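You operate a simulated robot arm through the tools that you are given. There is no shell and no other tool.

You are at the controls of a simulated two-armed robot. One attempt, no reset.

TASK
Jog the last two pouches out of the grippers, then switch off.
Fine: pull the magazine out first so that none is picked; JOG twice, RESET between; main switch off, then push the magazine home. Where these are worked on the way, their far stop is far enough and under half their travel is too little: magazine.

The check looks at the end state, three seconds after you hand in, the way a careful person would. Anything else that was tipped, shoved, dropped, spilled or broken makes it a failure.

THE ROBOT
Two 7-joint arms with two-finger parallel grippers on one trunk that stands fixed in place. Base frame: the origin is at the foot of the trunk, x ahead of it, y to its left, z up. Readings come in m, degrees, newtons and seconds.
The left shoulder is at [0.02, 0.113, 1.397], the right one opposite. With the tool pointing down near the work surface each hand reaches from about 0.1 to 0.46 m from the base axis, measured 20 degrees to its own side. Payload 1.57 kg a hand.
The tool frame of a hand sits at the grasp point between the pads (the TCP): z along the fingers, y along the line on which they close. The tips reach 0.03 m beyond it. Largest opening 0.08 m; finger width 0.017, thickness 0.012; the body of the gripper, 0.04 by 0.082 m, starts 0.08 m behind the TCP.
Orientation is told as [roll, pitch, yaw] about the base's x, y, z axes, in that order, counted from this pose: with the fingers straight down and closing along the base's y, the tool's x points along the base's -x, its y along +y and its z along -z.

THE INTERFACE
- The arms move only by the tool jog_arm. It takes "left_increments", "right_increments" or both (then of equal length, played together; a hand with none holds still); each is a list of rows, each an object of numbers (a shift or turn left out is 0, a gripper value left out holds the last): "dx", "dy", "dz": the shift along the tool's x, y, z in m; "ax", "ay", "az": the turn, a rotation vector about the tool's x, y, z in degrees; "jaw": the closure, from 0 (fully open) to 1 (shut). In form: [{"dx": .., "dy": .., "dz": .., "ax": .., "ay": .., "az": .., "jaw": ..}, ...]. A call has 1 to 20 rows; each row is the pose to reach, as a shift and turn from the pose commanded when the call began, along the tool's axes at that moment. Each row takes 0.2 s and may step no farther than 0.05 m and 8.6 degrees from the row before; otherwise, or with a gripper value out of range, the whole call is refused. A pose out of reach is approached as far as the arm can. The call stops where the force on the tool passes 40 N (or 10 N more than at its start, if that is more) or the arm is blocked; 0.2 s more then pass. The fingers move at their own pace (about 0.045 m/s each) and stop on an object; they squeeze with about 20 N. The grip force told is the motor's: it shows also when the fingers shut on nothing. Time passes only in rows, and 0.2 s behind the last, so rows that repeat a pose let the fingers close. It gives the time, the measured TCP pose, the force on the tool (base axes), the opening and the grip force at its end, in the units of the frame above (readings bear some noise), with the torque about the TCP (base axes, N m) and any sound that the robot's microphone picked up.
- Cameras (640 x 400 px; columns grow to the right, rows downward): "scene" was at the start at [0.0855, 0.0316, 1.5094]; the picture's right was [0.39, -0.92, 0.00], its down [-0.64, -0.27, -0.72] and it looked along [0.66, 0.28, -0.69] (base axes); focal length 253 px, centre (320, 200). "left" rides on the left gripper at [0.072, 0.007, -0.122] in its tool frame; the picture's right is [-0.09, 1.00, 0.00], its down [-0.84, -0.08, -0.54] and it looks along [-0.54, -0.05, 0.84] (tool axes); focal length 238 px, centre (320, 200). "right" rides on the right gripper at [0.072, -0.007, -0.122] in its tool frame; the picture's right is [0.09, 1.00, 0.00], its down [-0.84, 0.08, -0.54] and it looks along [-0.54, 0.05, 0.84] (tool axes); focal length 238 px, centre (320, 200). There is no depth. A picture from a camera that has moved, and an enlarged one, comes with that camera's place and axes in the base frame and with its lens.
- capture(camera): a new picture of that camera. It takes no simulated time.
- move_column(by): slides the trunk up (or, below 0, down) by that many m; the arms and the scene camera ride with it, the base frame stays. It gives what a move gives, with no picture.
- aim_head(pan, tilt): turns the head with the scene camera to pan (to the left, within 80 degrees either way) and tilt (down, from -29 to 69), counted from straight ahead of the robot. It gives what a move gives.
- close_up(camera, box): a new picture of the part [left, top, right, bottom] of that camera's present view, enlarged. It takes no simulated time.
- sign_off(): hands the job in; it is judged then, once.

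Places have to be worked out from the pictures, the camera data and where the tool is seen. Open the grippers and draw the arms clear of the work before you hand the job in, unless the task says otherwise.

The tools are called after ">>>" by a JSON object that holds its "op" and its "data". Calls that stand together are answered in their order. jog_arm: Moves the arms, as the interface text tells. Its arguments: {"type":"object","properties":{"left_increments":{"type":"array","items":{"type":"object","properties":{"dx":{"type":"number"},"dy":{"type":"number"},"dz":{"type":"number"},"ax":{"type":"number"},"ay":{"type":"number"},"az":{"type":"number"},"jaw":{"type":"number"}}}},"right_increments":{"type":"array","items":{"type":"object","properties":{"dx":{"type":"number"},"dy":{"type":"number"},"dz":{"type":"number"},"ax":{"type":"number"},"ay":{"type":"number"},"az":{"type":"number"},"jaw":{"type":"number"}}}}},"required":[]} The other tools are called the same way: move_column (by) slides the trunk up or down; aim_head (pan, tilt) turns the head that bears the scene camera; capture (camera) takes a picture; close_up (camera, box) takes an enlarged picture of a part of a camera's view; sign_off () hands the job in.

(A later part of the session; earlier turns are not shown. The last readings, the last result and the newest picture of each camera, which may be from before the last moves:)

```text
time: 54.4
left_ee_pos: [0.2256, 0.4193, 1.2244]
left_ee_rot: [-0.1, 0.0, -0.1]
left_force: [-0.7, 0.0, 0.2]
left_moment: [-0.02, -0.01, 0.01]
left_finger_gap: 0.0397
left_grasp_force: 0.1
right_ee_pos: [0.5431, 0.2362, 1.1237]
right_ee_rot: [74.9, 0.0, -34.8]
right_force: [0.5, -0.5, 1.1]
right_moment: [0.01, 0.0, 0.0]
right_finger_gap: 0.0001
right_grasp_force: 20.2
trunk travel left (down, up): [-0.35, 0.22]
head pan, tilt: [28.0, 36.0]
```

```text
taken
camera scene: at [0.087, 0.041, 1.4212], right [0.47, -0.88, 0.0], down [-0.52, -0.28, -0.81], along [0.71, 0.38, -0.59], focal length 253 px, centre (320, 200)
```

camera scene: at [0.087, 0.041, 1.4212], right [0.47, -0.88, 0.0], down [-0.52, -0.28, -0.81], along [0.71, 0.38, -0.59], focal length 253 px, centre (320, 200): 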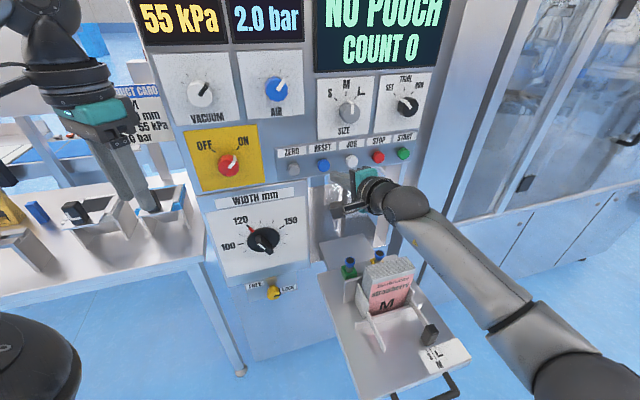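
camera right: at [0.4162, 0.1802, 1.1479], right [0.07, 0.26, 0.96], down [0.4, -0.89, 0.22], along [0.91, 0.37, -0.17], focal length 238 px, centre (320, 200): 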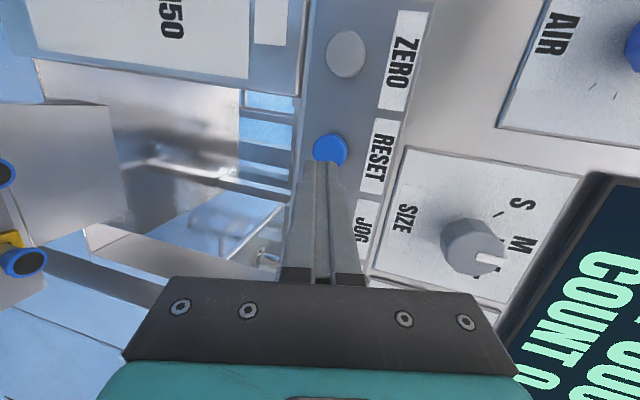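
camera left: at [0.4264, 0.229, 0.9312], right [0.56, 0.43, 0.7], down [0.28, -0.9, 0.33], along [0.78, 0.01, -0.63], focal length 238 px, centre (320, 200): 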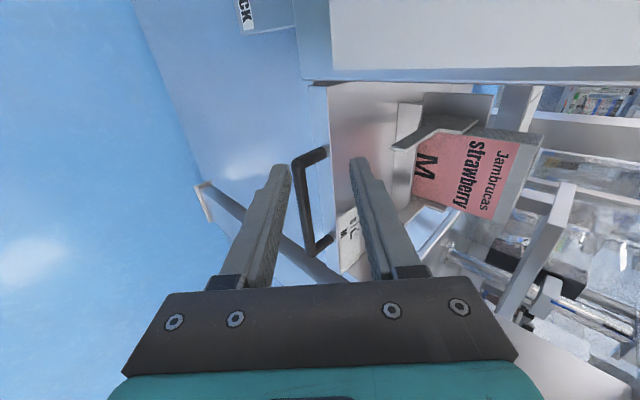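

The heading change worked; the tip is within about 3–5 mm of RESET's centre. I'll press RESET along the panel normal with a small correction.

>>> {"op": "jog_arm", "data": {"right_increments": [{"dx": -0.0023, "dy": 0.0038, "dz": 0.03}, {"dx": -0.0055, "dy": 0.0084, "dz": 0.0471}, {"dx": -0.0065, "dy": 0.0099, "dz": 0.0528}, {"dx": -0.0074, "dy": 0.0112, "dz": 0.0576}, {"dx": -0.008, "dy": 0.012, "dz": 0.0604}, {"dx": -0.0085, "dy": 0.0127, "dz": 0.0633}]}}

>>> {"op": "capture", "data": {"camera": "scene"}}

>>> {"op": "capture", "data": {"camera": "right"}}

```text
time: 55.8
left_ee_pos: [0.2228, 0.4157, 1.2266]
left_ee_rot: [0.0, -0.2, 0.0]
left_force: [-0.2, 0.0, 0.1]
left_moment: [0.01, -0.02, 0.03]
left_finger_gap: 0.0401
left_grasp_force: 0.1
right_ee_pos: [0.5817, 0.2805, 1.1204]
right_ee_rot: [75.0, -0.1, -35.0]
right_force: [-27.9, -24.4, -0.1]
right_moment: [-0.07, 0.05, 0.0]
right_finger_gap: 0.0
right_grasp_force: 20.1
trunk travel left (down, up): [-0.35, 0.22]
head pan, tilt: [28.0, 36.0]
heard: click
```

```text
taken
camera scene: at [0.0822, 0.0372, 1.4217], right [0.47, -0.88, 0.0], down [-0.52, -0.27, -0.81], along [0.72, 0.38, -0.58], focal length 253 px, centre (320, 200)
```

scene: 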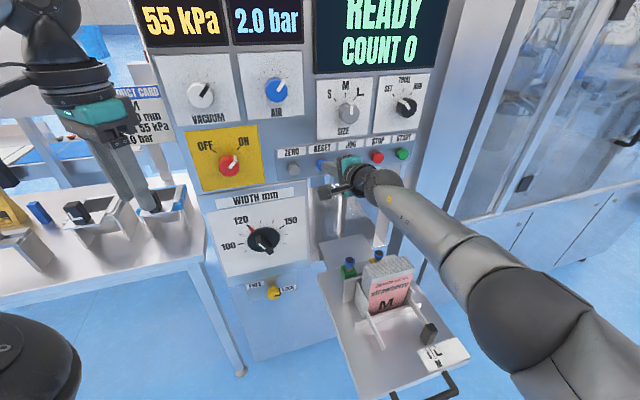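

```text
taken
camera right: at [0.4561, 0.2244, 1.1454], right [0.07, 0.27, 0.96], down [0.4, -0.89, 0.22], along [0.91, 0.37, -0.17], focal length 238 px, centre (320, 200)
```

right: 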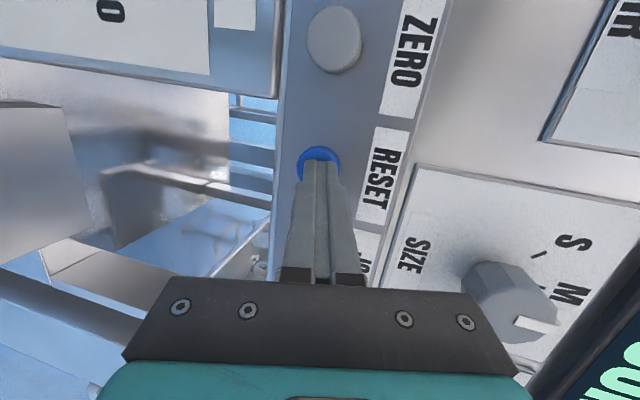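

The display now reads READY, so RESET worked. I'll retreat along the panel normal.

>>> {"op": "jog_arm", "data": {"right_increments": [{"dx": 0.0018, "dy": -0.0025, "dz": -0.0095}, {"dx": 0.0044, "dy": -0.0064, "dz": -0.0238}, {"dx": 0.0088, "dy": -0.0127, "dz": -0.0475}, {"dx": 0.0106, "dy": -0.0153, "dz": -0.057}]}}

>>> {"op": "capture", "data": {"camera": "scene"}}

```text
time: 56.8
left_ee_pos: [0.2257, 0.42, 1.2245]
left_ee_rot: [-0.1, -0.1, 0.0]
left_force: [0.8, -0.4, -0.6]
left_moment: [-0.01, -0.01, -0.01]
left_finger_gap: 0.0401
left_grasp_force: 0.0
right_ee_pos: [0.5446, 0.2407, 1.1198]
right_ee_rot: [75.1, 0.0, -34.9]
right_force: [0.1, -0.3, -0.8]
right_moment: [0.01, -0.01, 0.0]
right_finger_gap: 0.0
right_grasp_force: 20.2
trunk travel left (down, up): [-0.35, 0.22]
head pan, tilt: [28.0, 36.0]
```

```text
taken
camera scene: at [0.087, 0.0412, 1.4213], right [0.47, -0.88, 0.0], down [-0.52, -0.28, -0.81], along [0.71, 0.38, -0.59], focal length 253 px, centre (320, 200)
```

scene: 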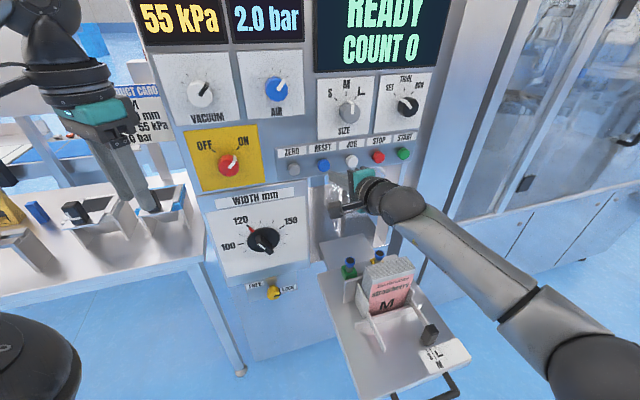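

RESET is released with READY showing. I'll move back to JOG and turn the heading back to the panel normal.

>>> {"op": "jog_arm", "data": {"right_increments": [{"dx": -0.0241, "dy": -0.0011, "dz": -0.0042, "ay": -3.22, "az": 0.86}, {"dx": -0.0483, "dy": -0.0022, "dz": -0.0084, "ay": -6.44, "az": 1.73}, {"dx": -0.0724, "dy": -0.0033, "dz": -0.0126, "ay": -9.66, "az": 2.59}, {"dx": -0.0724, "dy": -0.0033, "dz": -0.0126, "ay": -9.66, "az": 2.59}]}}

>>> {"op": "capture", "data": {"camera": "right"}}

```text
time: 57.8
left_ee_pos: [0.226, 0.4181, 1.2259]
left_ee_rot: [-0.1, 0.0, 0.0]
left_force: [-0.5, 0.2, -1.0]
left_moment: [-0.04, 0.02, -0.03]
left_finger_gap: 0.0401
left_grasp_force: 0.0
right_ee_pos: [0.5979, 0.188, 1.1187]
right_ee_rot: [75.0, 0.0, -45.1]
right_force: [-0.1, 0.0, 0.1]
right_moment: [-0.01, -0.02, 0.01]
right_finger_gap: 0.0
right_grasp_force: 19.9
trunk travel left (down, up): [-0.35, 0.22]
head pan, tilt: [28.0, 36.0]
```

```text
taken
camera right: at [0.4627, 0.155, 1.1443], right [0.12, 0.25, 0.96], down [0.23, -0.95, 0.22], along [0.96, 0.2, -0.17], focal length 238 px, centre (320, 200)
```

right: 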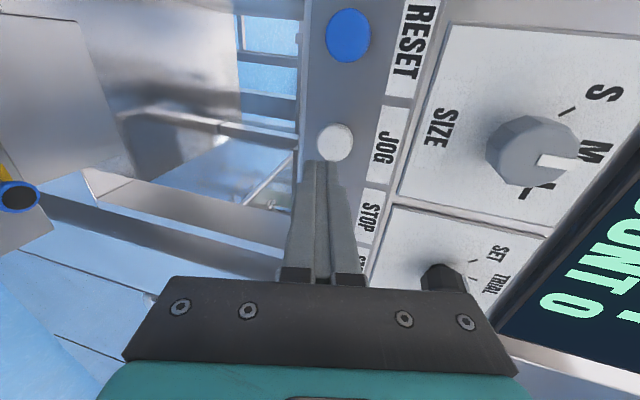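

Aligned with JOG as before. Pressing JOG the second time.

>>> {"op": "jog_arm", "data": {"right_increments": [{"dx": 0.0007, "dy": 0.0078, "dz": 0.029}, {"dx": 0.0014, "dy": 0.0116, "dz": 0.0435}, {"dx": 0.0014, "dy": 0.0129, "dz": 0.0483}, {"dx": 0.0014, "dy": 0.0142, "dz": 0.0531}, {"dx": 0.0014, "dy": 0.015, "dz": 0.056}, {"dx": 0.0014, "dy": 0.0157, "dz": 0.0584}]}}

>>> {"op": "capture", "data": {"camera": "scene"}}

```text
time: 59.2
left_ee_pos: [0.2216, 0.4159, 1.2273]
left_ee_rot: [0.1, -0.3, 0.0]
left_force: [0.2, 0.0, -1.1]
left_moment: [0.0, 0.0, -0.01]
left_finger_gap: 0.0402
left_grasp_force: 0.1
right_ee_pos: [0.6361, 0.2272, 1.1209]
right_ee_rot: [75.0, 0.0, -45.2]
right_force: [-25.4, -23.6, -0.4]
right_moment: [0.03, 0.0, 0.15]
right_finger_gap: 0.0001
right_grasp_force: 19.6
trunk travel left (down, up): [-0.35, 0.22]
head pan, tilt: [28.0, 36.0]
heard: click
```

```text
taken
camera scene: at [0.0828, 0.0374, 1.4216], right [0.47, -0.88, 0.0], down [-0.52, -0.27, -0.81], along [0.72, 0.38, -0.58], focal length 253 px, centre (320, 200)
```

scene: 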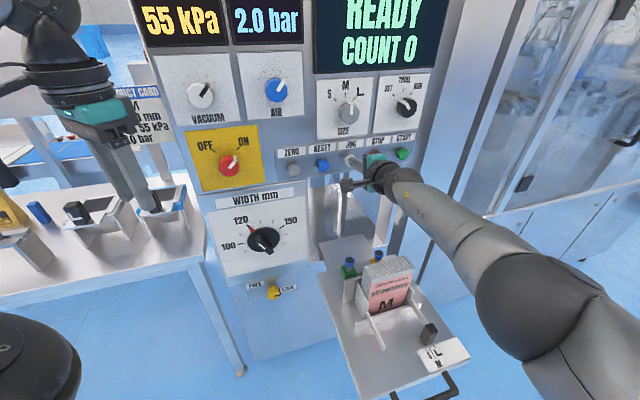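

A click again; the display may update after a moment as before. I'll withdraw straight back along the fingers.

>>> {"op": "jog_arm", "data": {"right_increments": [{"dz": -0.01}, {"dz": -0.02}, {"dz": -0.035}, {"dz": -0.05}]}}

>>> {"op": "capture", "data": {"camera": "scene"}}

```text
time: 60.2
left_ee_pos: [0.2253, 0.4187, 1.2251]
left_ee_rot: [-0.1, -0.1, 0.0]
left_force: [-0.7, -0.3, -0.3]
left_moment: [0.0, 0.03, 0.01]
left_finger_gap: 0.0403
left_grasp_force: 0.0
right_ee_pos: [0.6054, 0.1994, 1.1328]
right_ee_rot: [75.1, 0.0, -45.0]
right_force: [0.1, -0.8, 0.0]
right_moment: [0.01, 0.05, 0.0]
right_finger_gap: 0.0
right_grasp_force: 20.1
right hand out of reach, approached as far as the arm can: row 1, 2
trunk travel left (down, up): [-0.35, 0.22]
head pan, tilt: [28.0, 36.0]
```

```text
taken
camera scene: at [0.0867, 0.0411, 1.4213], right [0.47, -0.88, 0.0], down [-0.52, -0.28, -0.81], along [0.71, 0.38, -0.59], focal length 253 px, centre (320, 200)
```

scene: 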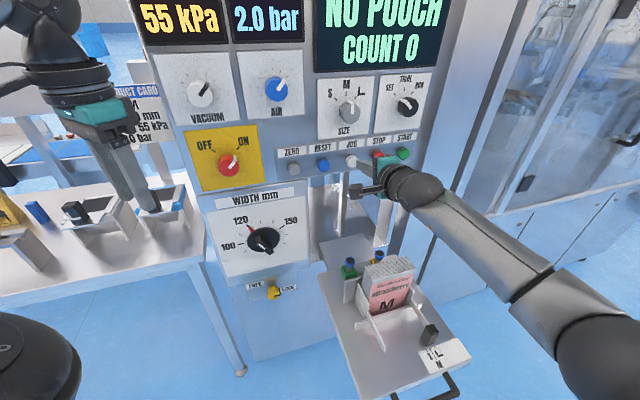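

NO POUCH again, so both JOGs are done with the RESET between. Next is the main switch with the left arm (knob ≈ l −0.013, z 1.16, face f ≈ 0.61). I'll retract the right hand and pitch the left hand to face the panel.

>>> {"op": "jog_arm", "data": {"left_increments": [{"dx": -0.0105, "dy": -0.0041, "dz": 0.0053, "ax": -5.303, "ay": -5.303, "jaw": 0.15}, {"dx": -0.021, "dy": -0.0082, "dz": 0.0107, "ax": -10.607, "ay": -10.607}, {"dx": -0.0315, "dy": -0.0123, "dz": 0.016, "ax": -15.91, "ay": -15.91}, {"dx": -0.0419, "dy": -0.0164, "dz": 0.0213, "ax": -21.213, "ay": -21.213}, {"dx": -0.0524, "dy": -0.0205, "dz": 0.0267, "ax": -26.517, "ay": -26.517}, {"dx": -0.0629, "dy": -0.0246, "dz": 0.032, "ax": -31.82, "ay": -31.82}, {"dx": -0.0734, "dy": -0.0287, "dz": 0.0373, "ax": -37.123, "ay": -37.123}, {"dx": -0.0839, "dy": -0.0328, "dz": 0.0427, "ax": -42.426, "ay": -42.426}, {"dx": -0.0944, "dy": -0.0369, "dz": 0.048, "ax": -47.73, "ay": -47.73}, {"dx": -0.1048, "dy": -0.041, "dz": 0.0533, "ax": -53.033, "ay": -53.033}, {"dx": -0.1153, "dy": -0.0451, "dz": 0.0587, "ax": -58.336, "ay": -58.336}, {"dx": -0.1258, "dy": -0.0492, "dz": 0.064, "ax": -63.64, "ay": -63.64}], "right_increments": [{"dy": -0.006, "dz": -0.0223}, {"dy": -0.012, "dz": -0.0447}, {"dy": -0.0179, "dz": -0.067}, {"dy": -0.0239, "dz": -0.0893}, {"dy": -0.0299, "dz": -0.1117}, {"dy": -0.0359, "dz": -0.134}, {"dy": -0.0419, "dz": -0.1563}, {"dy": -0.0419, "dz": -0.1563}, {"dy": -0.0419, "dz": -0.1563}, {"dy": -0.0419, "dz": -0.1563}, {"dy": -0.0419, "dz": -0.1563}, {"dy": -0.0419, "dz": -0.1563}]}}

>>> {"op": "capture", "data": {"camera": "scene"}}

>>> {"op": "capture", "data": {"camera": "left"}}

```text
time: 62.8
left_ee_pos: [0.3506, 0.369, 1.1604]
left_ee_rot: [89.8, -44.9, -44.9]
left_force: [-0.3, -0.7, 0.4]
left_moment: [0.02, 0.0, -0.01]
left_finger_gap: 0.0678
left_grasp_force: 0.2
left hand out of reach, approached as far as the arm can: row 5, 6, 7, 8, 9, 10, 11
right_ee_pos: [0.4892, 0.0839, 1.1299]
right_ee_rot: [75.0, 0.0, -45.0]
right_force: [-0.3, -0.2, -0.1]
right_moment: [0.03, 0.01, -0.02]
right_finger_gap: 0.0
right_grasp_force: 20.7
trunk travel left (down, up): [-0.35, 0.22]
head pan, tilt: [28.0, 36.0]
```

```text
taken
camera scene: at [0.0869, 0.0411, 1.4213], right [0.47, -0.88, 0.0], down [-0.52, -0.28, -0.81], along [0.71, 0.38, -0.59], focal length 253 px, centre (320, 200)
```

scene: 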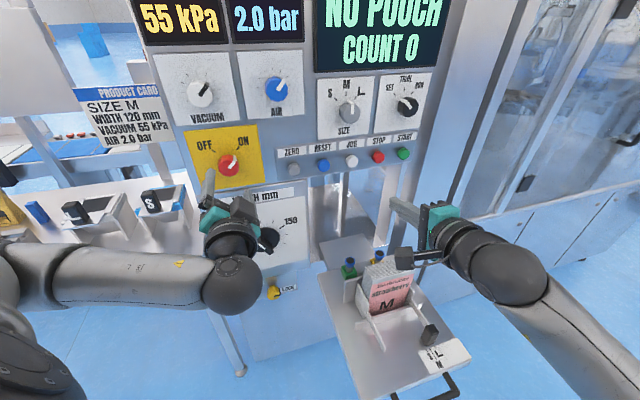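

```text
taken
camera left: at [0.2245, 0.3207, 1.1162], right [-0.45, 0.45, 0.77], down [0.07, -0.84, 0.54], along [0.89, 0.3, 0.35], focal length 238 px, centre (320, 200)
```

left: 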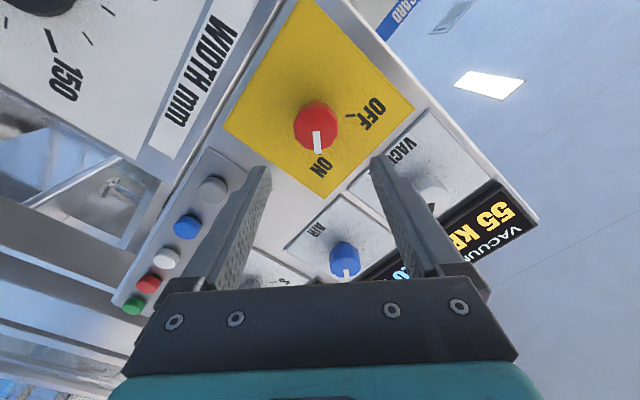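

The left hand faces the panel. The knob appears between the fingers' directions; estimated centre l≈−0.0145, z≈1.155, face f≈0.62. I'll zoom for details.

>>> {"op": "close_up", "data": {"camera": "left", "box": [220, 60, 412, 180]}}

>>> {"op": "close_up", "data": {"camera": "scene", "box": [160, 110, 288, 190]}}

```text
3.33 times, centred on (316, 120) of left
camera zoom: at [0.2245, 0.3207, 1.1162], right [-0.45, 0.45, 0.77], down [0.07, -0.84, 0.54], along [0.89, 0.3, 0.35], focal length 794 px, centre (333, 467)
```

zoom: 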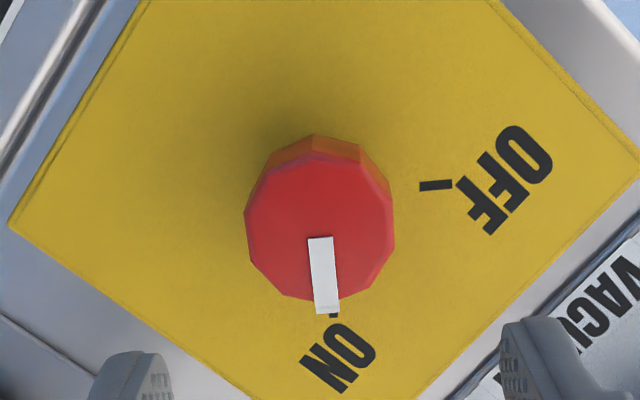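

```text
5.00 times, centred on (224, 150) of scene
camera zoom: at [0.0869, 0.0411, 1.4213], right [0.47, -0.88, 0.0], down [-0.52, -0.28, -0.81], along [0.71, 0.38, -0.59], focal length 1263 px, centre (800, 450)
```

zoom: 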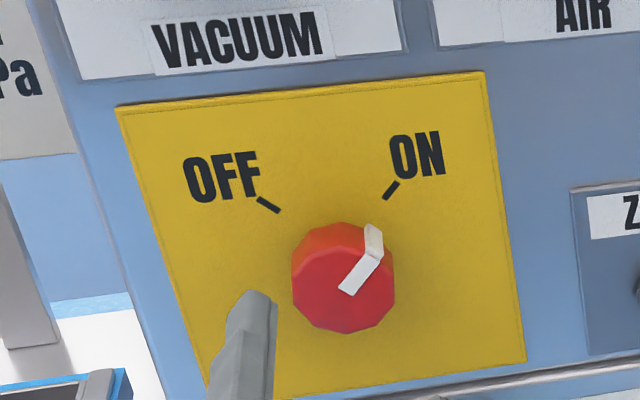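

The knob is about 44 mm in diameter and 3 cm tall, with 90° between ON and OFF. I'll roll the hand +45° so the fingers sit above and below the knob, leaving room for the −90° turn.

>>> {"op": "jog_arm", "data": {"left_increments": [{"az": 7.5}, {"az": 15}, {"az": 22.5}, {"az": 30}, {"az": 37.5}, {"az": 45}]}}

>>> {"op": "capture", "data": {"camera": "left"}}

>>> {"op": "capture", "data": {"camera": "scene"}}

```text
time: 64.2
left_ee_pos: [0.3515, 0.3709, 1.1611]
left_ee_rot: [89.9, 0.1, -44.9]
left_force: [-0.3, -0.6, -0.6]
left_moment: [0.02, 0.02, 0.0]
left_finger_gap: 0.0678
left_grasp_force: 0.0
right_ee_pos: [0.49, 0.0851, 1.1312]
right_ee_rot: [75.0, 0.0, -45.0]
right_force: [0.5, 0.7, 0.3]
right_moment: [0.01, -0.01, -0.04]
right_finger_gap: 0.0
right_grasp_force: 19.9
trunk travel left (down, up): [-0.35, 0.22]
head pan, tilt: [28.0, 36.0]
```

```text
taken
camera left: at [0.2145, 0.3332, 1.1677], right [0.07, -0.07, 1.0], down [0.21, -0.97, -0.08], along [0.98, 0.21, -0.05], focal length 238 px, centre (320, 200)
```

left: 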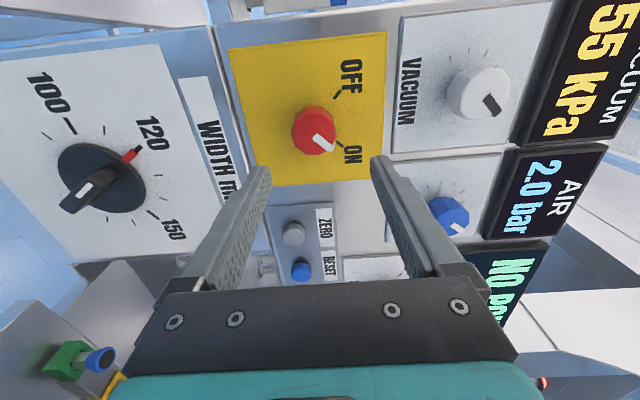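

```text
taken
camera scene: at [0.0869, 0.0411, 1.4213], right [0.47, -0.88, 0.0], down [-0.52, -0.28, -0.81], along [0.71, 0.38, -0.59], focal length 253 px, centre (320, 200)
```

scene: 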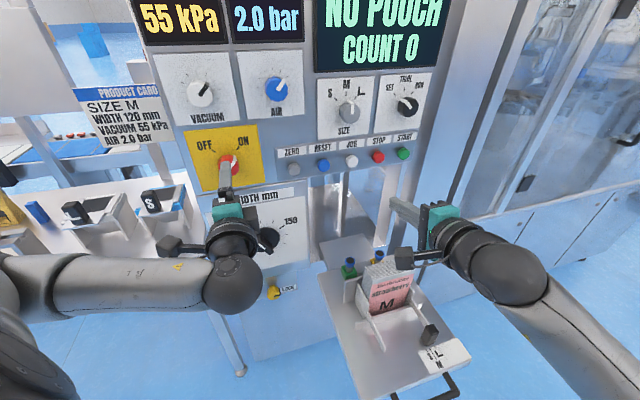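

The knob resolves to l≈−0.0155, z≈1.1557, and the fingers straddle it vertically. I'll align (5.5 mm down, 2 mm left) and advance so the pads overlap the knob by 2 cm.

>>> {"op": "jog_arm", "data": {"left_increments": [{"dx": 0.002, "dy": -0.0055, "dz": 0.02}, {"dx": 0.002, "dy": -0.0055, "dz": 0.05}, {"dx": 0.002, "dy": -0.0055, "dz": 0.075}, {"dx": 0.002, "dy": -0.0055, "dz": 0.088}, {"dx": 0.002, "dy": -0.0055, "dz": 0.096}]}}

>>> {"op": "capture", "data": {"camera": "left"}}

>>> {"op": "close_up", "data": {"camera": "scene", "box": [160, 110, 288, 190]}}

```text
time: 65.4
left_ee_pos: [0.4178, 0.4395, 1.1547]
left_ee_rot: [89.9, -0.1, -45.0]
left_force: [0.0, -0.1, -0.3]
left_moment: [-0.02, 0.02, -0.02]
left_finger_gap: 0.0683
left_grasp_force: 0.0
right_ee_pos: [0.4901, 0.0842, 1.1312]
right_ee_rot: [75.0, 0.0, -45.0]
right_force: [-0.8, -0.4, 0.2]
right_moment: [0.0, 0.03, -0.02]
right_finger_gap: 0.0
right_grasp_force: 20.5
trunk travel left (down, up): [-0.35, 0.22]
head pan, tilt: [28.0, 36.0]
```

```text
taken
camera left: at [0.2807, 0.4034, 1.1623], right [0.07, -0.06, 1.0], down [0.21, -0.98, -0.08], along [0.98, 0.21, -0.05], focal length 238 px, centre (320, 200)
```

left: 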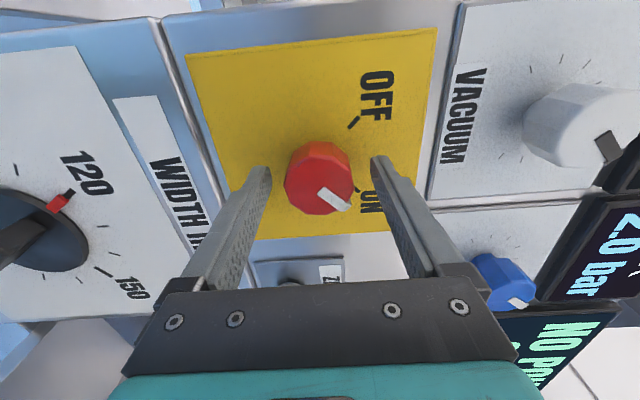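

```text
5.00 times, centred on (224, 150) of scene
camera zoom: at [0.087, 0.0412, 1.4212], right [0.47, -0.88, 0.0], down [-0.52, -0.28, -0.81], along [0.71, 0.38, -0.59], focal length 1263 px, centre (800, 450)
```

zoom: 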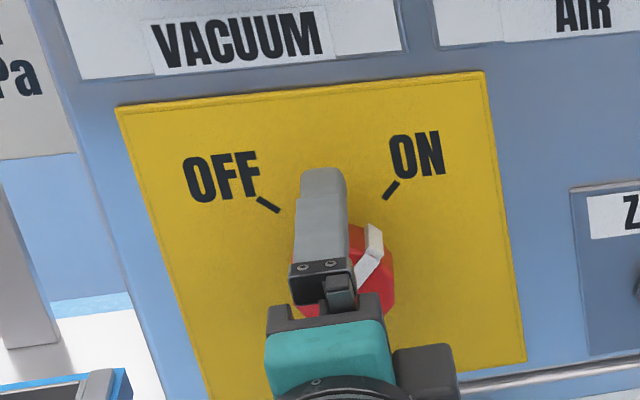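

The fingers sit above and below the knob with the tips about 1.6 cm past its face. Closing the jaw.

>>> {"op": "jog_arm", "data": {"left_increments": [{"jaw": 1}, {"jaw": 1}, {"jaw": 1}, {"jaw": 1}, {"jaw": 1}]}}

>>> {"op": "capture", "data": {"camera": "left"}}

```text
time: 66.6
left_ee_pos: [0.4179, 0.4407, 1.1549]
left_ee_rot: [89.9, -0.1, -45.0]
left_force: [0.3, 0.1, -2.2]
left_moment: [-0.07, 0.07, 0.04]
left_finger_gap: 0.0432
left_grasp_force: 44.9
right_ee_pos: [0.491, 0.086, 1.1308]
right_ee_rot: [75.0, 0.1, -44.9]
right_force: [0.2, 0.1, -0.1]
right_moment: [0.01, -0.05, 0.03]
right_finger_gap: 0.0
right_grasp_force: 20.0
trunk travel left (down, up): [-0.35, 0.22]
head pan, tilt: [28.0, 36.0]
```

```text
taken
camera left: at [0.2807, 0.4034, 1.1619], right [0.07, -0.06, 1.0], down [0.21, -0.98, -0.08], along [0.98, 0.21, -0.05], focal length 238 px, centre (320, 200)
```

left: 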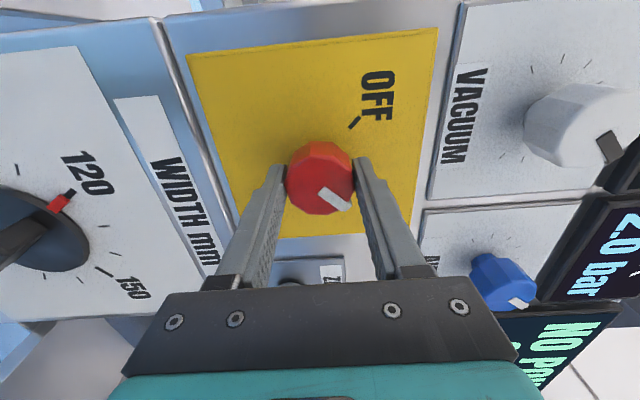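

Firmly gripped at 43 mm with low side load. I'll turn counter-clockwise (az negative) by 45° first and check.

>>> {"op": "jog_arm", "data": {"left_increments": [{"az": -6}, {"az": -12}, {"az": -18}, {"az": -24}, {"az": -30}, {"az": -36}, {"az": -42}, {"az": -48}]}}

>>> {"op": "capture", "data": {"camera": "left"}}

>>> {"op": "capture", "data": {"camera": "scene"}}

```text
time: 68.4
left_ee_pos: [0.4167, 0.4399, 1.155]
left_ee_rot: [89.9, -48.1, -45.0]
left_force: [-5.8, -3.9, -5.0]
left_moment: [0.44, -0.5, 0.01]
left_finger_gap: 0.043
left_grasp_force: 45.0
right_ee_pos: [0.4897, 0.0847, 1.1314]
right_ee_rot: [75.0, 0.0, -44.9]
right_force: [0.4, 0.8, -0.4]
right_moment: [-0.03, -0.01, 0.0]
right_finger_gap: 0.0001
right_grasp_force: 19.6
trunk travel left (down, up): [-0.35, 0.22]
head pan, tilt: [28.0, 36.0]
```

```text
taken
camera left: at [0.2939, 0.39, 1.106], right [-0.48, 0.48, 0.73], down [0.05, -0.82, 0.57], along [0.88, 0.31, 0.37], focal length 238 px, centre (320, 200)
```

left: 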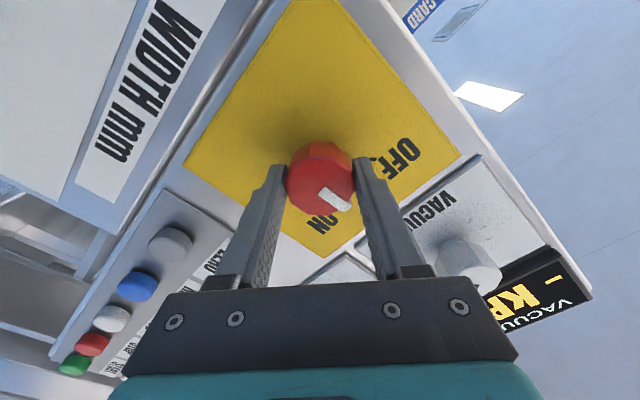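

```text
taken
camera scene: at [0.0864, 0.0409, 1.4212], right [0.47, -0.88, 0.0], down [-0.52, -0.28, -0.81], along [0.71, 0.38, -0.59], focal length 253 px, centre (320, 200)
```

scene: 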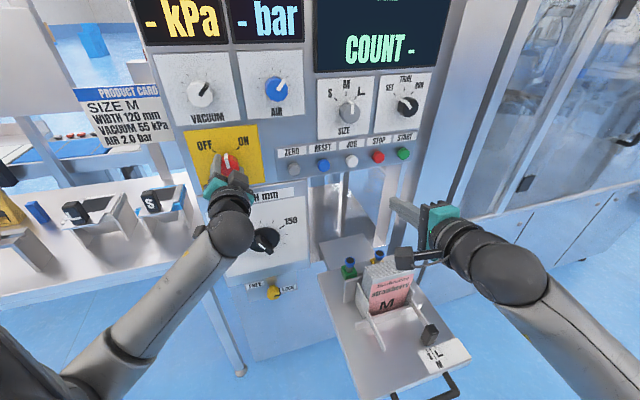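

The knob turns with the hand and the displays have gone blank. I'll continue to the OFF mark, about 44° more.

>>> {"op": "jog_arm", "data": {"left_increments": [{"az": -6}, {"az": -12}, {"az": -18}, {"az": -24}, {"az": -30}, {"az": -36}, {"az": -40}, {"az": -43}, {"az": -43}]}}

>>> {"op": "capture", "data": {"camera": "left"}}

>>> {"op": "close_up", "data": {"camera": "scene", "box": [160, 100, 320, 200]}}

```text
time: 70.4
left_ee_pos: [0.4188, 0.44, 1.1544]
left_ee_rot: [-85.0, -89.0, 130.0]
left_force: [-1.2, 3.3, -3.4]
left_moment: [0.85, 0.4, 0.12]
left_finger_gap: 0.0434
left_grasp_force: 45.6
right_ee_pos: [0.4895, 0.0852, 1.1303]
right_ee_rot: [75.1, 0.0, -44.9]
right_force: [0.3, 0.1, -0.3]
right_moment: [0.01, 0.02, 0.01]
right_finger_gap: 0.0001
right_grasp_force: 20.3
trunk travel left (down, up): [-0.35, 0.22]
head pan, tilt: [28.0, 36.0]
```

```text
taken
camera left: at [0.3275, 0.3563, 1.0833], right [-0.71, 0.7, 0.07], down [-0.34, -0.43, 0.84], along [0.62, 0.57, 0.54], focal length 238 px, centre (320, 200)
```

left: 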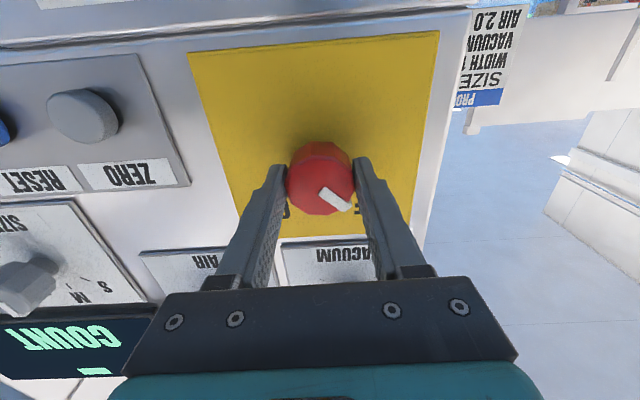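

```text
4.00 times, centred on (240, 150) of scene
camera zoom: at [0.0869, 0.0416, 1.4212], right [0.47, -0.88, 0.0], down [-0.52, -0.28, -0.81], along [0.71, 0.38, -0.59], focal length 1010 px, centre (640, 400)
```

zoom: 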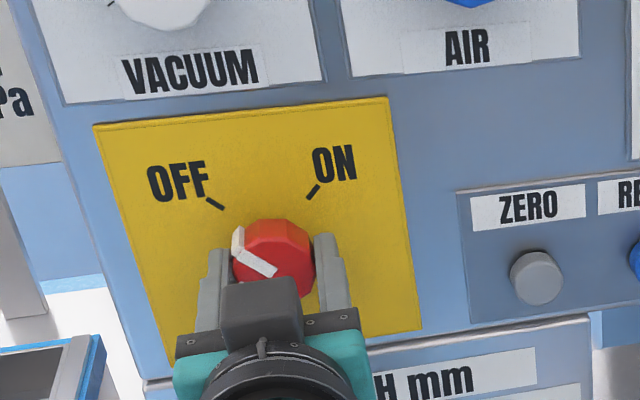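

The pointer is at OFF. Opening the jaw and backing straight off the knob.

>>> {"op": "jog_arm", "data": {"left_increments": [{"jaw": 0.15}, {"jaw": 0.15}, {"jaw": 0.15}, {"dz": -0.03}, {"dz": -0.06}, {"dz": -0.09}]}}

>>> {"op": "capture", "data": {"camera": "left"}}

>>> {"op": "capture", "data": {"camera": "scene"}}

>>> {"op": "close_up", "data": {"camera": "scene", "box": [160, 100, 320, 200]}}

```text
time: 72.0
left_ee_pos: [0.3574, 0.3851, 1.1816]
left_ee_rot: [158.1, -85.4, -113.2]
left_force: [0.2, 0.5, 0.0]
left_moment: [0.04, 0.03, 0.01]
left_finger_gap: 0.0678
left_grasp_force: 0.1
right_ee_pos: [0.4902, 0.0843, 1.1306]
right_ee_rot: [75.0, 0.0, -44.9]
right_force: [0.3, 0.4, -0.4]
right_moment: [-0.03, -0.01, 0.01]
right_finger_gap: 0.0
right_grasp_force: 20.2
trunk travel left (down, up): [-0.35, 0.22]
head pan, tilt: [28.0, 36.0]
stopped in row 6 (left hand): the arm was blocked; the commanded pose is now the measured one
```

```text
taken
camera left: at [0.2684, 0.3089, 1.1001], right [-0.71, 0.7, 0.12], down [-0.36, -0.5, 0.79], along [0.61, 0.52, 0.6], focal length 238 px, centre (320, 200)
```

left: 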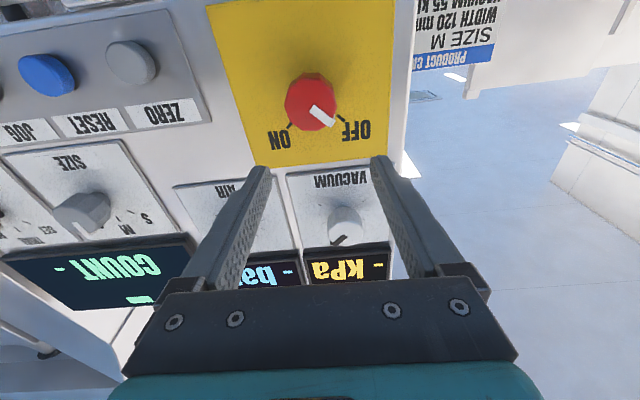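

```text
taken
camera scene: at [0.087, 0.0408, 1.4212], right [0.47, -0.88, 0.0], down [-0.52, -0.28, -0.81], along [0.71, 0.38, -0.59], focal length 253 px, centre (320, 200)
```

scene: 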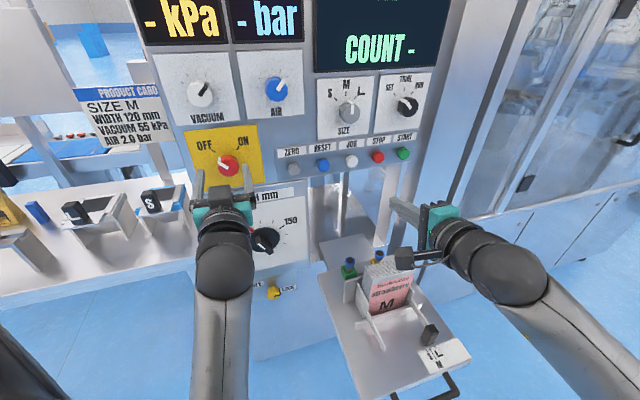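

```text
4.00 times, centred on (240, 150) of scene
camera zoom: at [0.087, 0.0408, 1.4212], right [0.47, -0.88, 0.0], down [-0.52, -0.28, -0.81], along [0.71, 0.38, -0.59], focal length 1010 px, centre (640, 400)
```

zoom: 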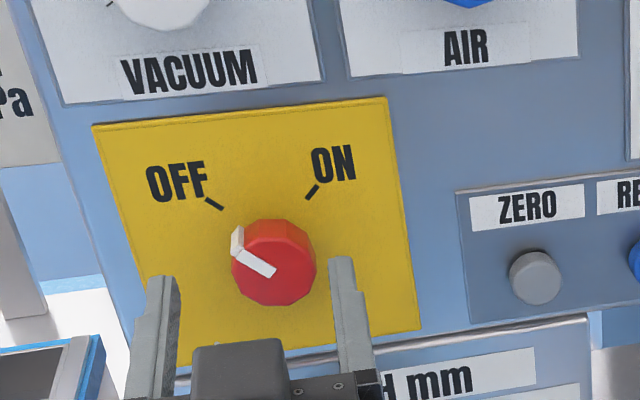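

The switch is OFF and the displays are blanked. The left arm met its own limit while backing off, but it's clear of the knob. I'll roll the hand back +45° to its relaxed posture.

>>> {"op": "jog_arm", "data": {"left_increments": [{"az": 7.5}, {"az": 15}, {"az": 22.5}, {"az": 30}, {"az": 37.5}, {"az": 45}]}}

>>> {"op": "capture", "data": {"camera": "scene"}}

```text
time: 73.4
left_ee_pos: [0.3576, 0.3848, 1.1792]
left_ee_rot: [95.6, -43.2, -49.1]
left_force: [-0.9, -0.3, 0.2]
left_moment: [-0.02, 0.01, 0.03]
left_finger_gap: 0.0682
left_grasp_force: 0.1
right_ee_pos: [0.4902, 0.0851, 1.1303]
right_ee_rot: [75.0, 0.0, -45.1]
right_force: [-0.3, -0.8, 0.2]
right_moment: [-0.01, -0.02, 0.03]
right_finger_gap: 0.0
right_grasp_force: 20.1
trunk travel left (down, up): [-0.35, 0.22]
head pan, tilt: [28.0, 36.0]
```

```text
taken
camera scene: at [0.0869, 0.0412, 1.4213], right [0.47, -0.88, 0.0], down [-0.52, -0.28, -0.81], along [0.71, 0.38, -0.59], focal length 253 px, centre (320, 200)
```

scene: 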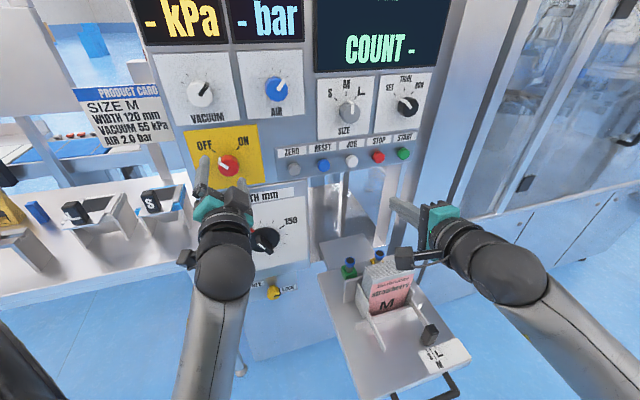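

Now I'll swing the left hand back to its pointing-down parking pose near (0.22, 0.42).

>>> {"op": "jog_arm", "data": {"left_increments": [{"dx": 0.0045, "dy": 0.0099, "dz": -0.006, "ax": 5.3, "ay": 5.3}, {"dx": 0.009, "dy": 0.0198, "dz": -0.0121, "ax": 10.6, "ay": 10.6}, {"dx": 0.0134, "dy": 0.0297, "dz": -0.0182, "ax": 15.9, "ay": 15.9}, {"dx": 0.0179, "dy": 0.0396, "dz": -0.0242, "ax": 21.2, "ay": 21.2}, {"dx": 0.0224, "dy": 0.0495, "dz": -0.0303, "ax": 26.5, "ay": 26.5}, {"dx": 0.0269, "dy": 0.0594, "dz": -0.0363, "ax": 31.8, "ay": 31.8}, {"dx": 0.0314, "dy": 0.0693, "dz": -0.0424, "ax": 37.1, "ay": 37.1}, {"dx": 0.0358, "dy": 0.0792, "dz": -0.0484, "ax": 42.4, "ay": 42.4}, {"dx": 0.0403, "dy": 0.0891, "dz": -0.0545, "ax": 47.7, "ay": 47.7}, {"dx": 0.0448, "dy": 0.099, "dz": -0.0605, "ax": 53, "ay": 53}, {"dx": 0.0493, "dy": 0.1089, "dz": -0.0666, "ax": 58.3, "ay": 58.3}, {"dx": 0.0538, "dy": 0.1188, "dz": -0.0726, "ax": 63.6, "ay": 63.6}]}}

>>> {"op": "capture", "data": {"camera": "scene"}}

```text
time: 76.0
left_ee_pos: [0.2192, 0.4168, 1.2223]
left_ee_rot: [4.0, -1.7, -0.3]
left_force: [0.3, 0.7, 0.0]
left_moment: [-0.03, 0.05, 0.01]
left_finger_gap: 0.0678
left_grasp_force: 0.1
left hand out of reach, approached as far as the arm can: row 1, 2, 3, 4, 5, 6, 7
right_ee_pos: [0.4903, 0.0845, 1.1317]
right_ee_rot: [75.0, 0.0, -44.8]
right_force: [0.3, 0.9, -0.5]
right_moment: [0.01, 0.01, 0.05]
right_finger_gap: 0.0002
right_grasp_force: 19.6
trunk travel left (down, up): [-0.35, 0.22]
head pan, tilt: [28.0, 36.0]
```

```text
taken
camera scene: at [0.0869, 0.0415, 1.4212], right [0.47, -0.88, 0.0], down [-0.52, -0.28, -0.81], along [0.71, 0.38, -0.59], focal length 253 px, centre (320, 200)
```

scene: 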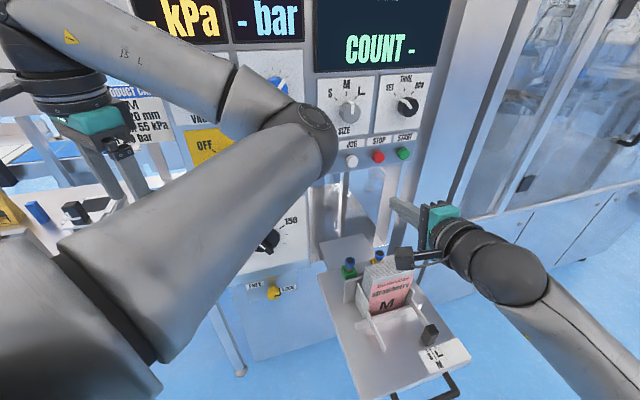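

The switch reads OFF and the left hand is parked, but its elbow now swings inward in front of the camera. I'll raise and shift that hand left to get the elbow out of the way before working below.

>>> {"op": "jog_arm", "data": {"left_increments": [{"dy": 0.02, "dz": -0.03}, {"dy": 0.04, "dz": -0.06}, {"dy": 0.06, "dz": -0.09}, {"dy": 0.08, "dz": -0.12}]}}

>>> {"op": "capture", "data": {"camera": "scene"}}

```text
time: 77.0
left_ee_pos: [0.2144, 0.4875, 1.349]
left_ee_rot: [4.0, -1.8, -0.3]
left_force: [-0.6, -0.5, 0.0]
left_moment: [-0.03, -0.01, -0.03]
left_finger_gap: 0.0682
left_grasp_force: 0.0
right_ee_pos: [0.4907, 0.0837, 1.1311]
right_ee_rot: [74.9, 0.0, -45.1]
right_force: [-0.9, -0.2, 0.3]
right_moment: [-0.04, 0.0, 0.0]
right_finger_gap: 0.0002
right_grasp_force: 19.8
trunk travel left (down, up): [-0.35, 0.22]
head pan, tilt: [28.0, 36.0]
```

```text
taken
camera scene: at [0.0864, 0.0412, 1.4213], right [0.47, -0.88, 0.0], down [-0.52, -0.28, -0.81], along [0.71, 0.38, -0.59], focal length 253 px, centre (320, 200)
```

scene: 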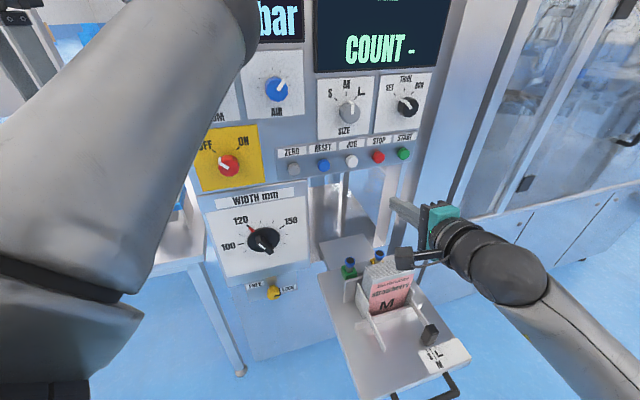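

The left elbow is out of the way now. I'll bring the right hand back to the position above and in front of the handle where I released it, pitched steep with the jaw half open.

>>> {"op": "jog_arm", "data": {"right_increments": [{"dx": 0.0011, "dy": -0.0038, "dz": -0.0303, "ax": 6.56, "jaw": 0.5}, {"dx": 0.0022, "dy": -0.0077, "dz": -0.0606, "ax": 13.12}, {"dx": 0.0034, "dy": -0.0115, "dz": -0.0908, "ax": 19.69}, {"dx": 0.0045, "dy": -0.0154, "dz": -0.1211, "ax": 26.25}, {"dx": 0.0056, "dy": -0.0192, "dz": -0.1514, "ax": 32.81}, {"dx": 0.0067, "dy": -0.023, "dz": -0.1817, "ax": 39.37}, {"dx": 0.0079, "dy": -0.0269, "dz": -0.2119, "ax": 45.94}, {"dx": 0.009, "dy": -0.0307, "dz": -0.2422, "ax": 52.5}]}}

>>> {"op": "capture", "data": {"camera": "right"}}

>>> {"op": "capture", "data": {"camera": "scene"}}

```text
time: 78.8
left_ee_pos: [0.2148, 0.4863, 1.348]
left_ee_rot: [4.1, -1.9, -0.4]
left_force: [0.0, 0.0, -0.1]
left_moment: [0.0, 0.01, 0.01]
left_finger_gap: 0.068
left_grasp_force: 0.1
right_ee_pos: [0.3117, -0.0801, 1.1633]
right_ee_rot: [22.5, 0.0, -44.9]
right_force: [-0.3, 0.4, 0.1]
right_moment: [0.02, -0.02, -0.01]
right_finger_gap: 0.0397
right_grasp_force: 0.0
trunk travel left (down, up): [-0.35, 0.22]
head pan, tilt: [28.0, 36.0]
```

```text
taken
camera right: at [0.2237, -0.0647, 1.2737], right [0.59, 0.72, 0.38], down [0.5, -0.69, 0.53], along [0.64, -0.12, -0.76], focal length 238 px, centre (320, 200)
```

right: 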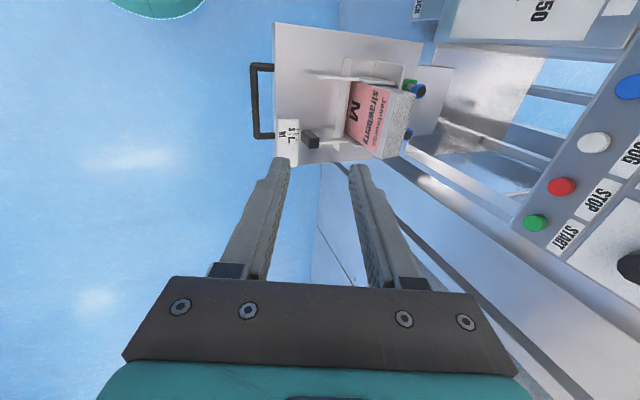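

```text
taken
camera scene: at [0.0868, 0.0411, 1.4213], right [0.47, -0.88, 0.0], down [-0.52, -0.28, -0.81], along [0.71, 0.38, -0.59], focal length 253 px, centre (320, 200)
```

scene: 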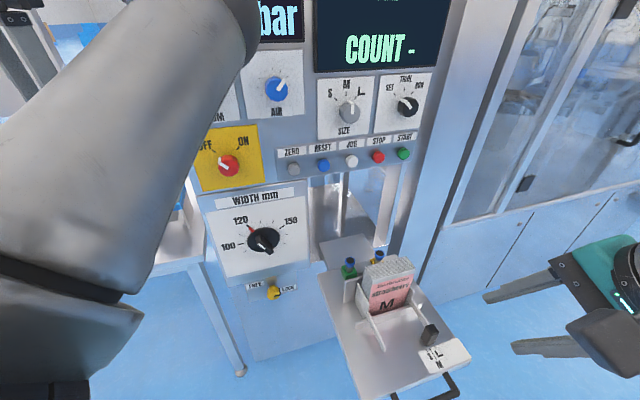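

The pose matches the release point to within 2 mm. Lowering the trunk 35 cm brings the hand just above the bar again.

>>> {"op": "move_column", "data": {"by": -0.35}}

>>> {"op": "capture", "data": {"camera": "right"}}

>>> {"op": "capture", "data": {"camera": "scene"}}

```text
time: 82.2
left_ee_pos: [0.2131, 0.4874, 0.9978]
left_ee_rot: [4.1, -1.9, -0.3]
left_force: [-0.5, -0.1, -0.1]
left_moment: [0.01, -0.01, 0.03]
left_finger_gap: 0.0681
left_grasp_force: 0.2
right_ee_pos: [0.312, -0.0793, 0.8142]
right_ee_rot: [22.6, 0.0, -45.1]
right_force: [-0.3, 0.4, -0.3]
right_moment: [-0.01, -0.02, -0.02]
right_finger_gap: 0.04
right_grasp_force: 0.0
trunk travel left (down, up): [0.0, 0.57]
head pan, tilt: [28.0, 36.0]
```

```text
taken
camera right: at [0.2242, -0.0646, 0.9236], right [0.58, 0.72, 0.38], down [0.5, -0.69, 0.53], along [0.64, -0.12, -0.76], focal length 238 px, centre (320, 200)
```

right: 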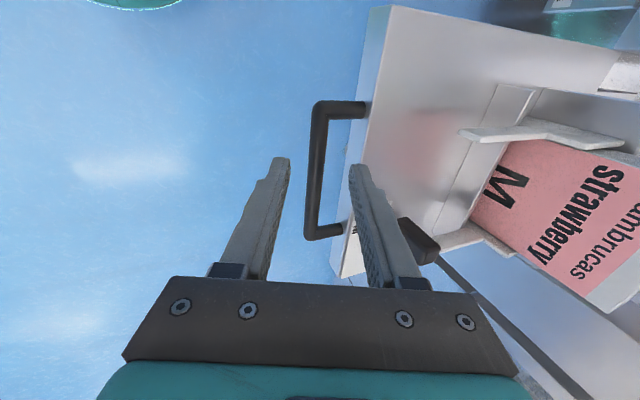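

```text
taken
camera scene: at [0.0869, 0.0411, 1.0713], right [0.47, -0.88, 0.0], down [-0.52, -0.28, -0.81], along [0.71, 0.38, -0.59], focal length 253 px, centre (320, 200)
```

scene: 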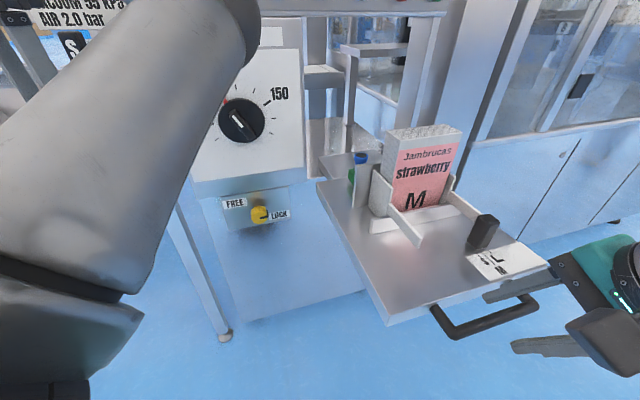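

The view is identical to when I left it, with the bar between the fingertip lines. I'll go down 8 cm along the fingers and close on the bar.

>>> {"op": "jog_arm", "data": {"right_increments": [{"dz": 0.025}, {"dz": 0.05}, {"dz": 0.068}, {"dz": 0.08}, {"dz": 0.08, "jaw": 1}, {"dz": 0.08, "jaw": 1}, {"dz": 0.08, "jaw": 1}, {"dz": 0.08, "jaw": 1}]}}

>>> {"op": "capture", "data": {"camera": "right"}}

```text
time: 84.0
left_ee_pos: [0.2142, 0.4881, 0.9986]
left_ee_rot: [4.1, -1.9, -0.2]
left_force: [0.2, 0.1, 0.8]
left_moment: [0.0, 0.0, 0.04]
left_finger_gap: 0.068
left_grasp_force: 0.1
right_ee_pos: [0.3327, -0.057, 0.7394]
right_ee_rot: [22.4, 0.0, -45.0]
right_force: [0.3, -0.9, -7.8]
right_moment: [-0.26, -0.26, 0.29]
right_finger_gap: 0.0158
right_grasp_force: 31.4
trunk travel left (down, up): [0.0, 0.57]
head pan, tilt: [28.0, 36.0]
```

```text
taken
camera right: at [0.2454, -0.0431, 0.8493], right [0.58, 0.72, 0.38], down [0.5, -0.69, 0.53], along [0.64, -0.12, -0.76], focal length 238 px, centre (320, 200)
```

right: 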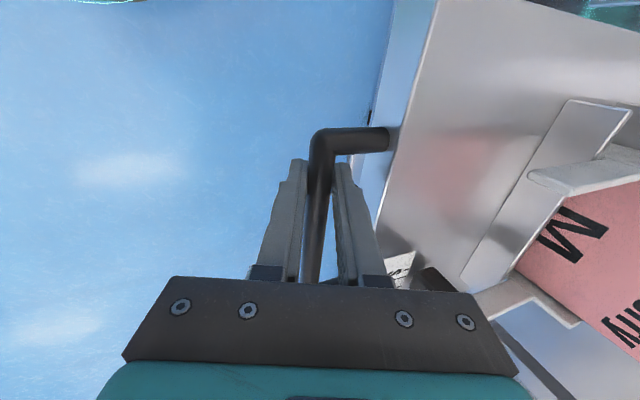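

Gripped again. Pushing the magazine in the first 10 cm, slowly.

>>> {"op": "jog_arm", "data": {"right_increments": [{"dy": 0.0037, "dz": 0.0015}, {"dy": 0.0092, "dz": 0.0038}, {"dy": 0.0166, "dz": 0.0069}, {"dy": 0.024, "dz": 0.01}, {"dy": 0.0314, "dz": 0.013}, {"dy": 0.0388, "dz": 0.0161}, {"dy": 0.0462, "dz": 0.0192}, {"dy": 0.0536, "dz": 0.0222}, {"dy": 0.061, "dz": 0.0253}, {"dy": 0.0684, "dz": 0.0283}, {"dy": 0.0758, "dz": 0.0314}, {"dy": 0.0832, "dz": 0.0345}, {"dy": 0.0887, "dz": 0.0368}, {"dy": 0.0924, "dz": 0.0383}]}}

>>> {"op": "capture", "data": {"camera": "scene"}}

```text
time: 87.0
left_ee_pos: [0.2128, 0.4883, 0.996]
left_ee_rot: [4.0, -1.9, -0.3]
left_force: [-0.7, 0.8, -0.8]
left_moment: [0.0, -0.02, 0.0]
left_finger_gap: 0.0682
left_grasp_force: 0.0
right_ee_pos: [0.4043, 0.0153, 0.7397]
right_ee_rot: [22.3, 0.0, -44.9]
right_force: [-4.7, 4.7, -15.6]
right_moment: [0.27, 0.5, 0.55]
right_finger_gap: 0.0158
right_grasp_force: 31.7
trunk travel left (down, up): [0.0, 0.57]
head pan, tilt: [28.0, 36.0]
```

```text
taken
camera scene: at [0.0874, 0.0414, 1.0712], right [0.47, -0.88, 0.0], down [-0.52, -0.28, -0.81], along [0.71, 0.38, -0.59], focal length 253 px, centre (320, 200)
```

scene: 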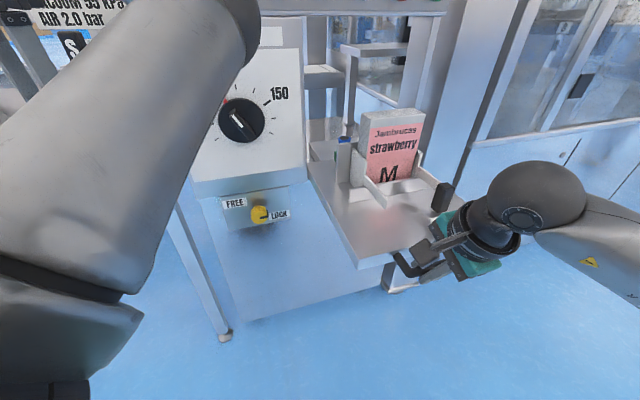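

The tray moved in 10 cm. I'll open the jaw, flatten the pitch about the bar back to 30° (the posture with enough reach), and re-grip.

>>> {"op": "jog_arm", "data": {"right_increments": [{"jaw": 0.5}, {"jaw": 0.5}, {"jaw": 0.5}, {"dy": -0.0016, "dz": 0.0001, "ax": -7.5}, {"dy": -0.0032, "dz": 0.0004, "ax": -15}, {"dy": -0.0048, "dz": 0.001, "ax": -22.5}, {"dy": -0.0063, "dz": 0.0017, "ax": -30}, {"dy": -0.0076, "dz": 0.0026, "ax": -37.5}, {"dy": -0.0076, "dz": 0.0026, "ax": -37.5}]}}

>>> {"op": "capture", "data": {"camera": "right"}}

>>> {"op": "close_up", "data": {"camera": "scene", "box": [340, 180, 532, 300]}}

```text
time: 89.0
left_ee_pos: [0.2146, 0.4872, 0.9971]
left_ee_rot: [4.0, -1.8, -0.3]
left_force: [0.1, 0.4, 0.1]
left_moment: [-0.04, 0.0, -0.04]
left_finger_gap: 0.0679
left_grasp_force: 0.1
right_ee_pos: [0.4005, 0.0099, 0.735]
right_ee_rot: [60.2, -0.1, -45.0]
right_force: [0.0, 0.7, 0.1]
right_moment: [-0.02, -0.04, -0.01]
right_finger_gap: 0.0401
right_grasp_force: 0.1
trunk travel left (down, up): [0.0, 0.57]
head pan, tilt: [28.0, 36.0]
```

```text
taken
camera right: at [0.2731, -0.0167, 0.7895], right [0.28, 0.42, 0.86], down [0.29, -0.9, 0.34], along [0.91, 0.15, -0.37], focal length 238 px, centre (320, 200)
```

right: 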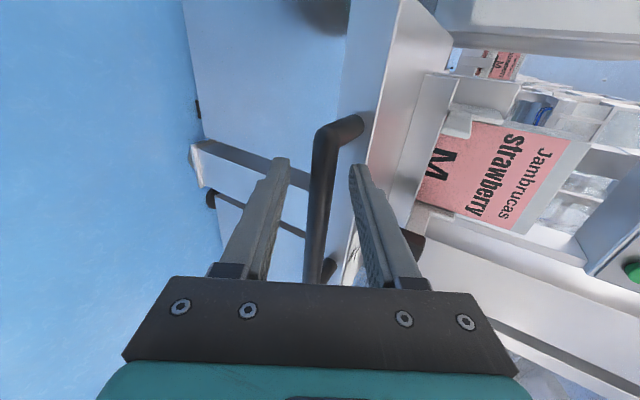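

```text
3.33 times, centred on (436, 240) of scene
camera zoom: at [0.0869, 0.041, 1.0713], right [0.47, -0.88, 0.0], down [-0.52, -0.28, -0.81], along [0.71, 0.38, -0.59], focal length 842 px, centre (-67, 67)
```

zoom: 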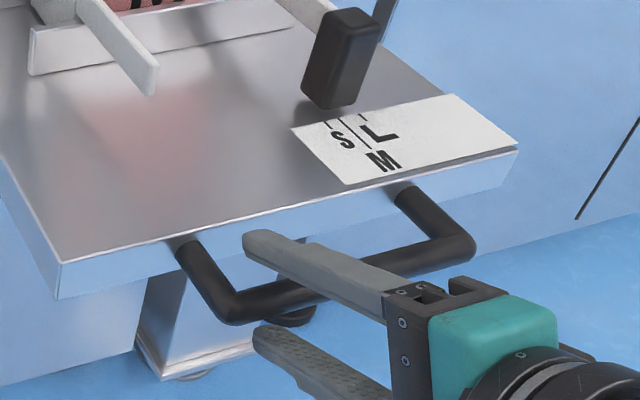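

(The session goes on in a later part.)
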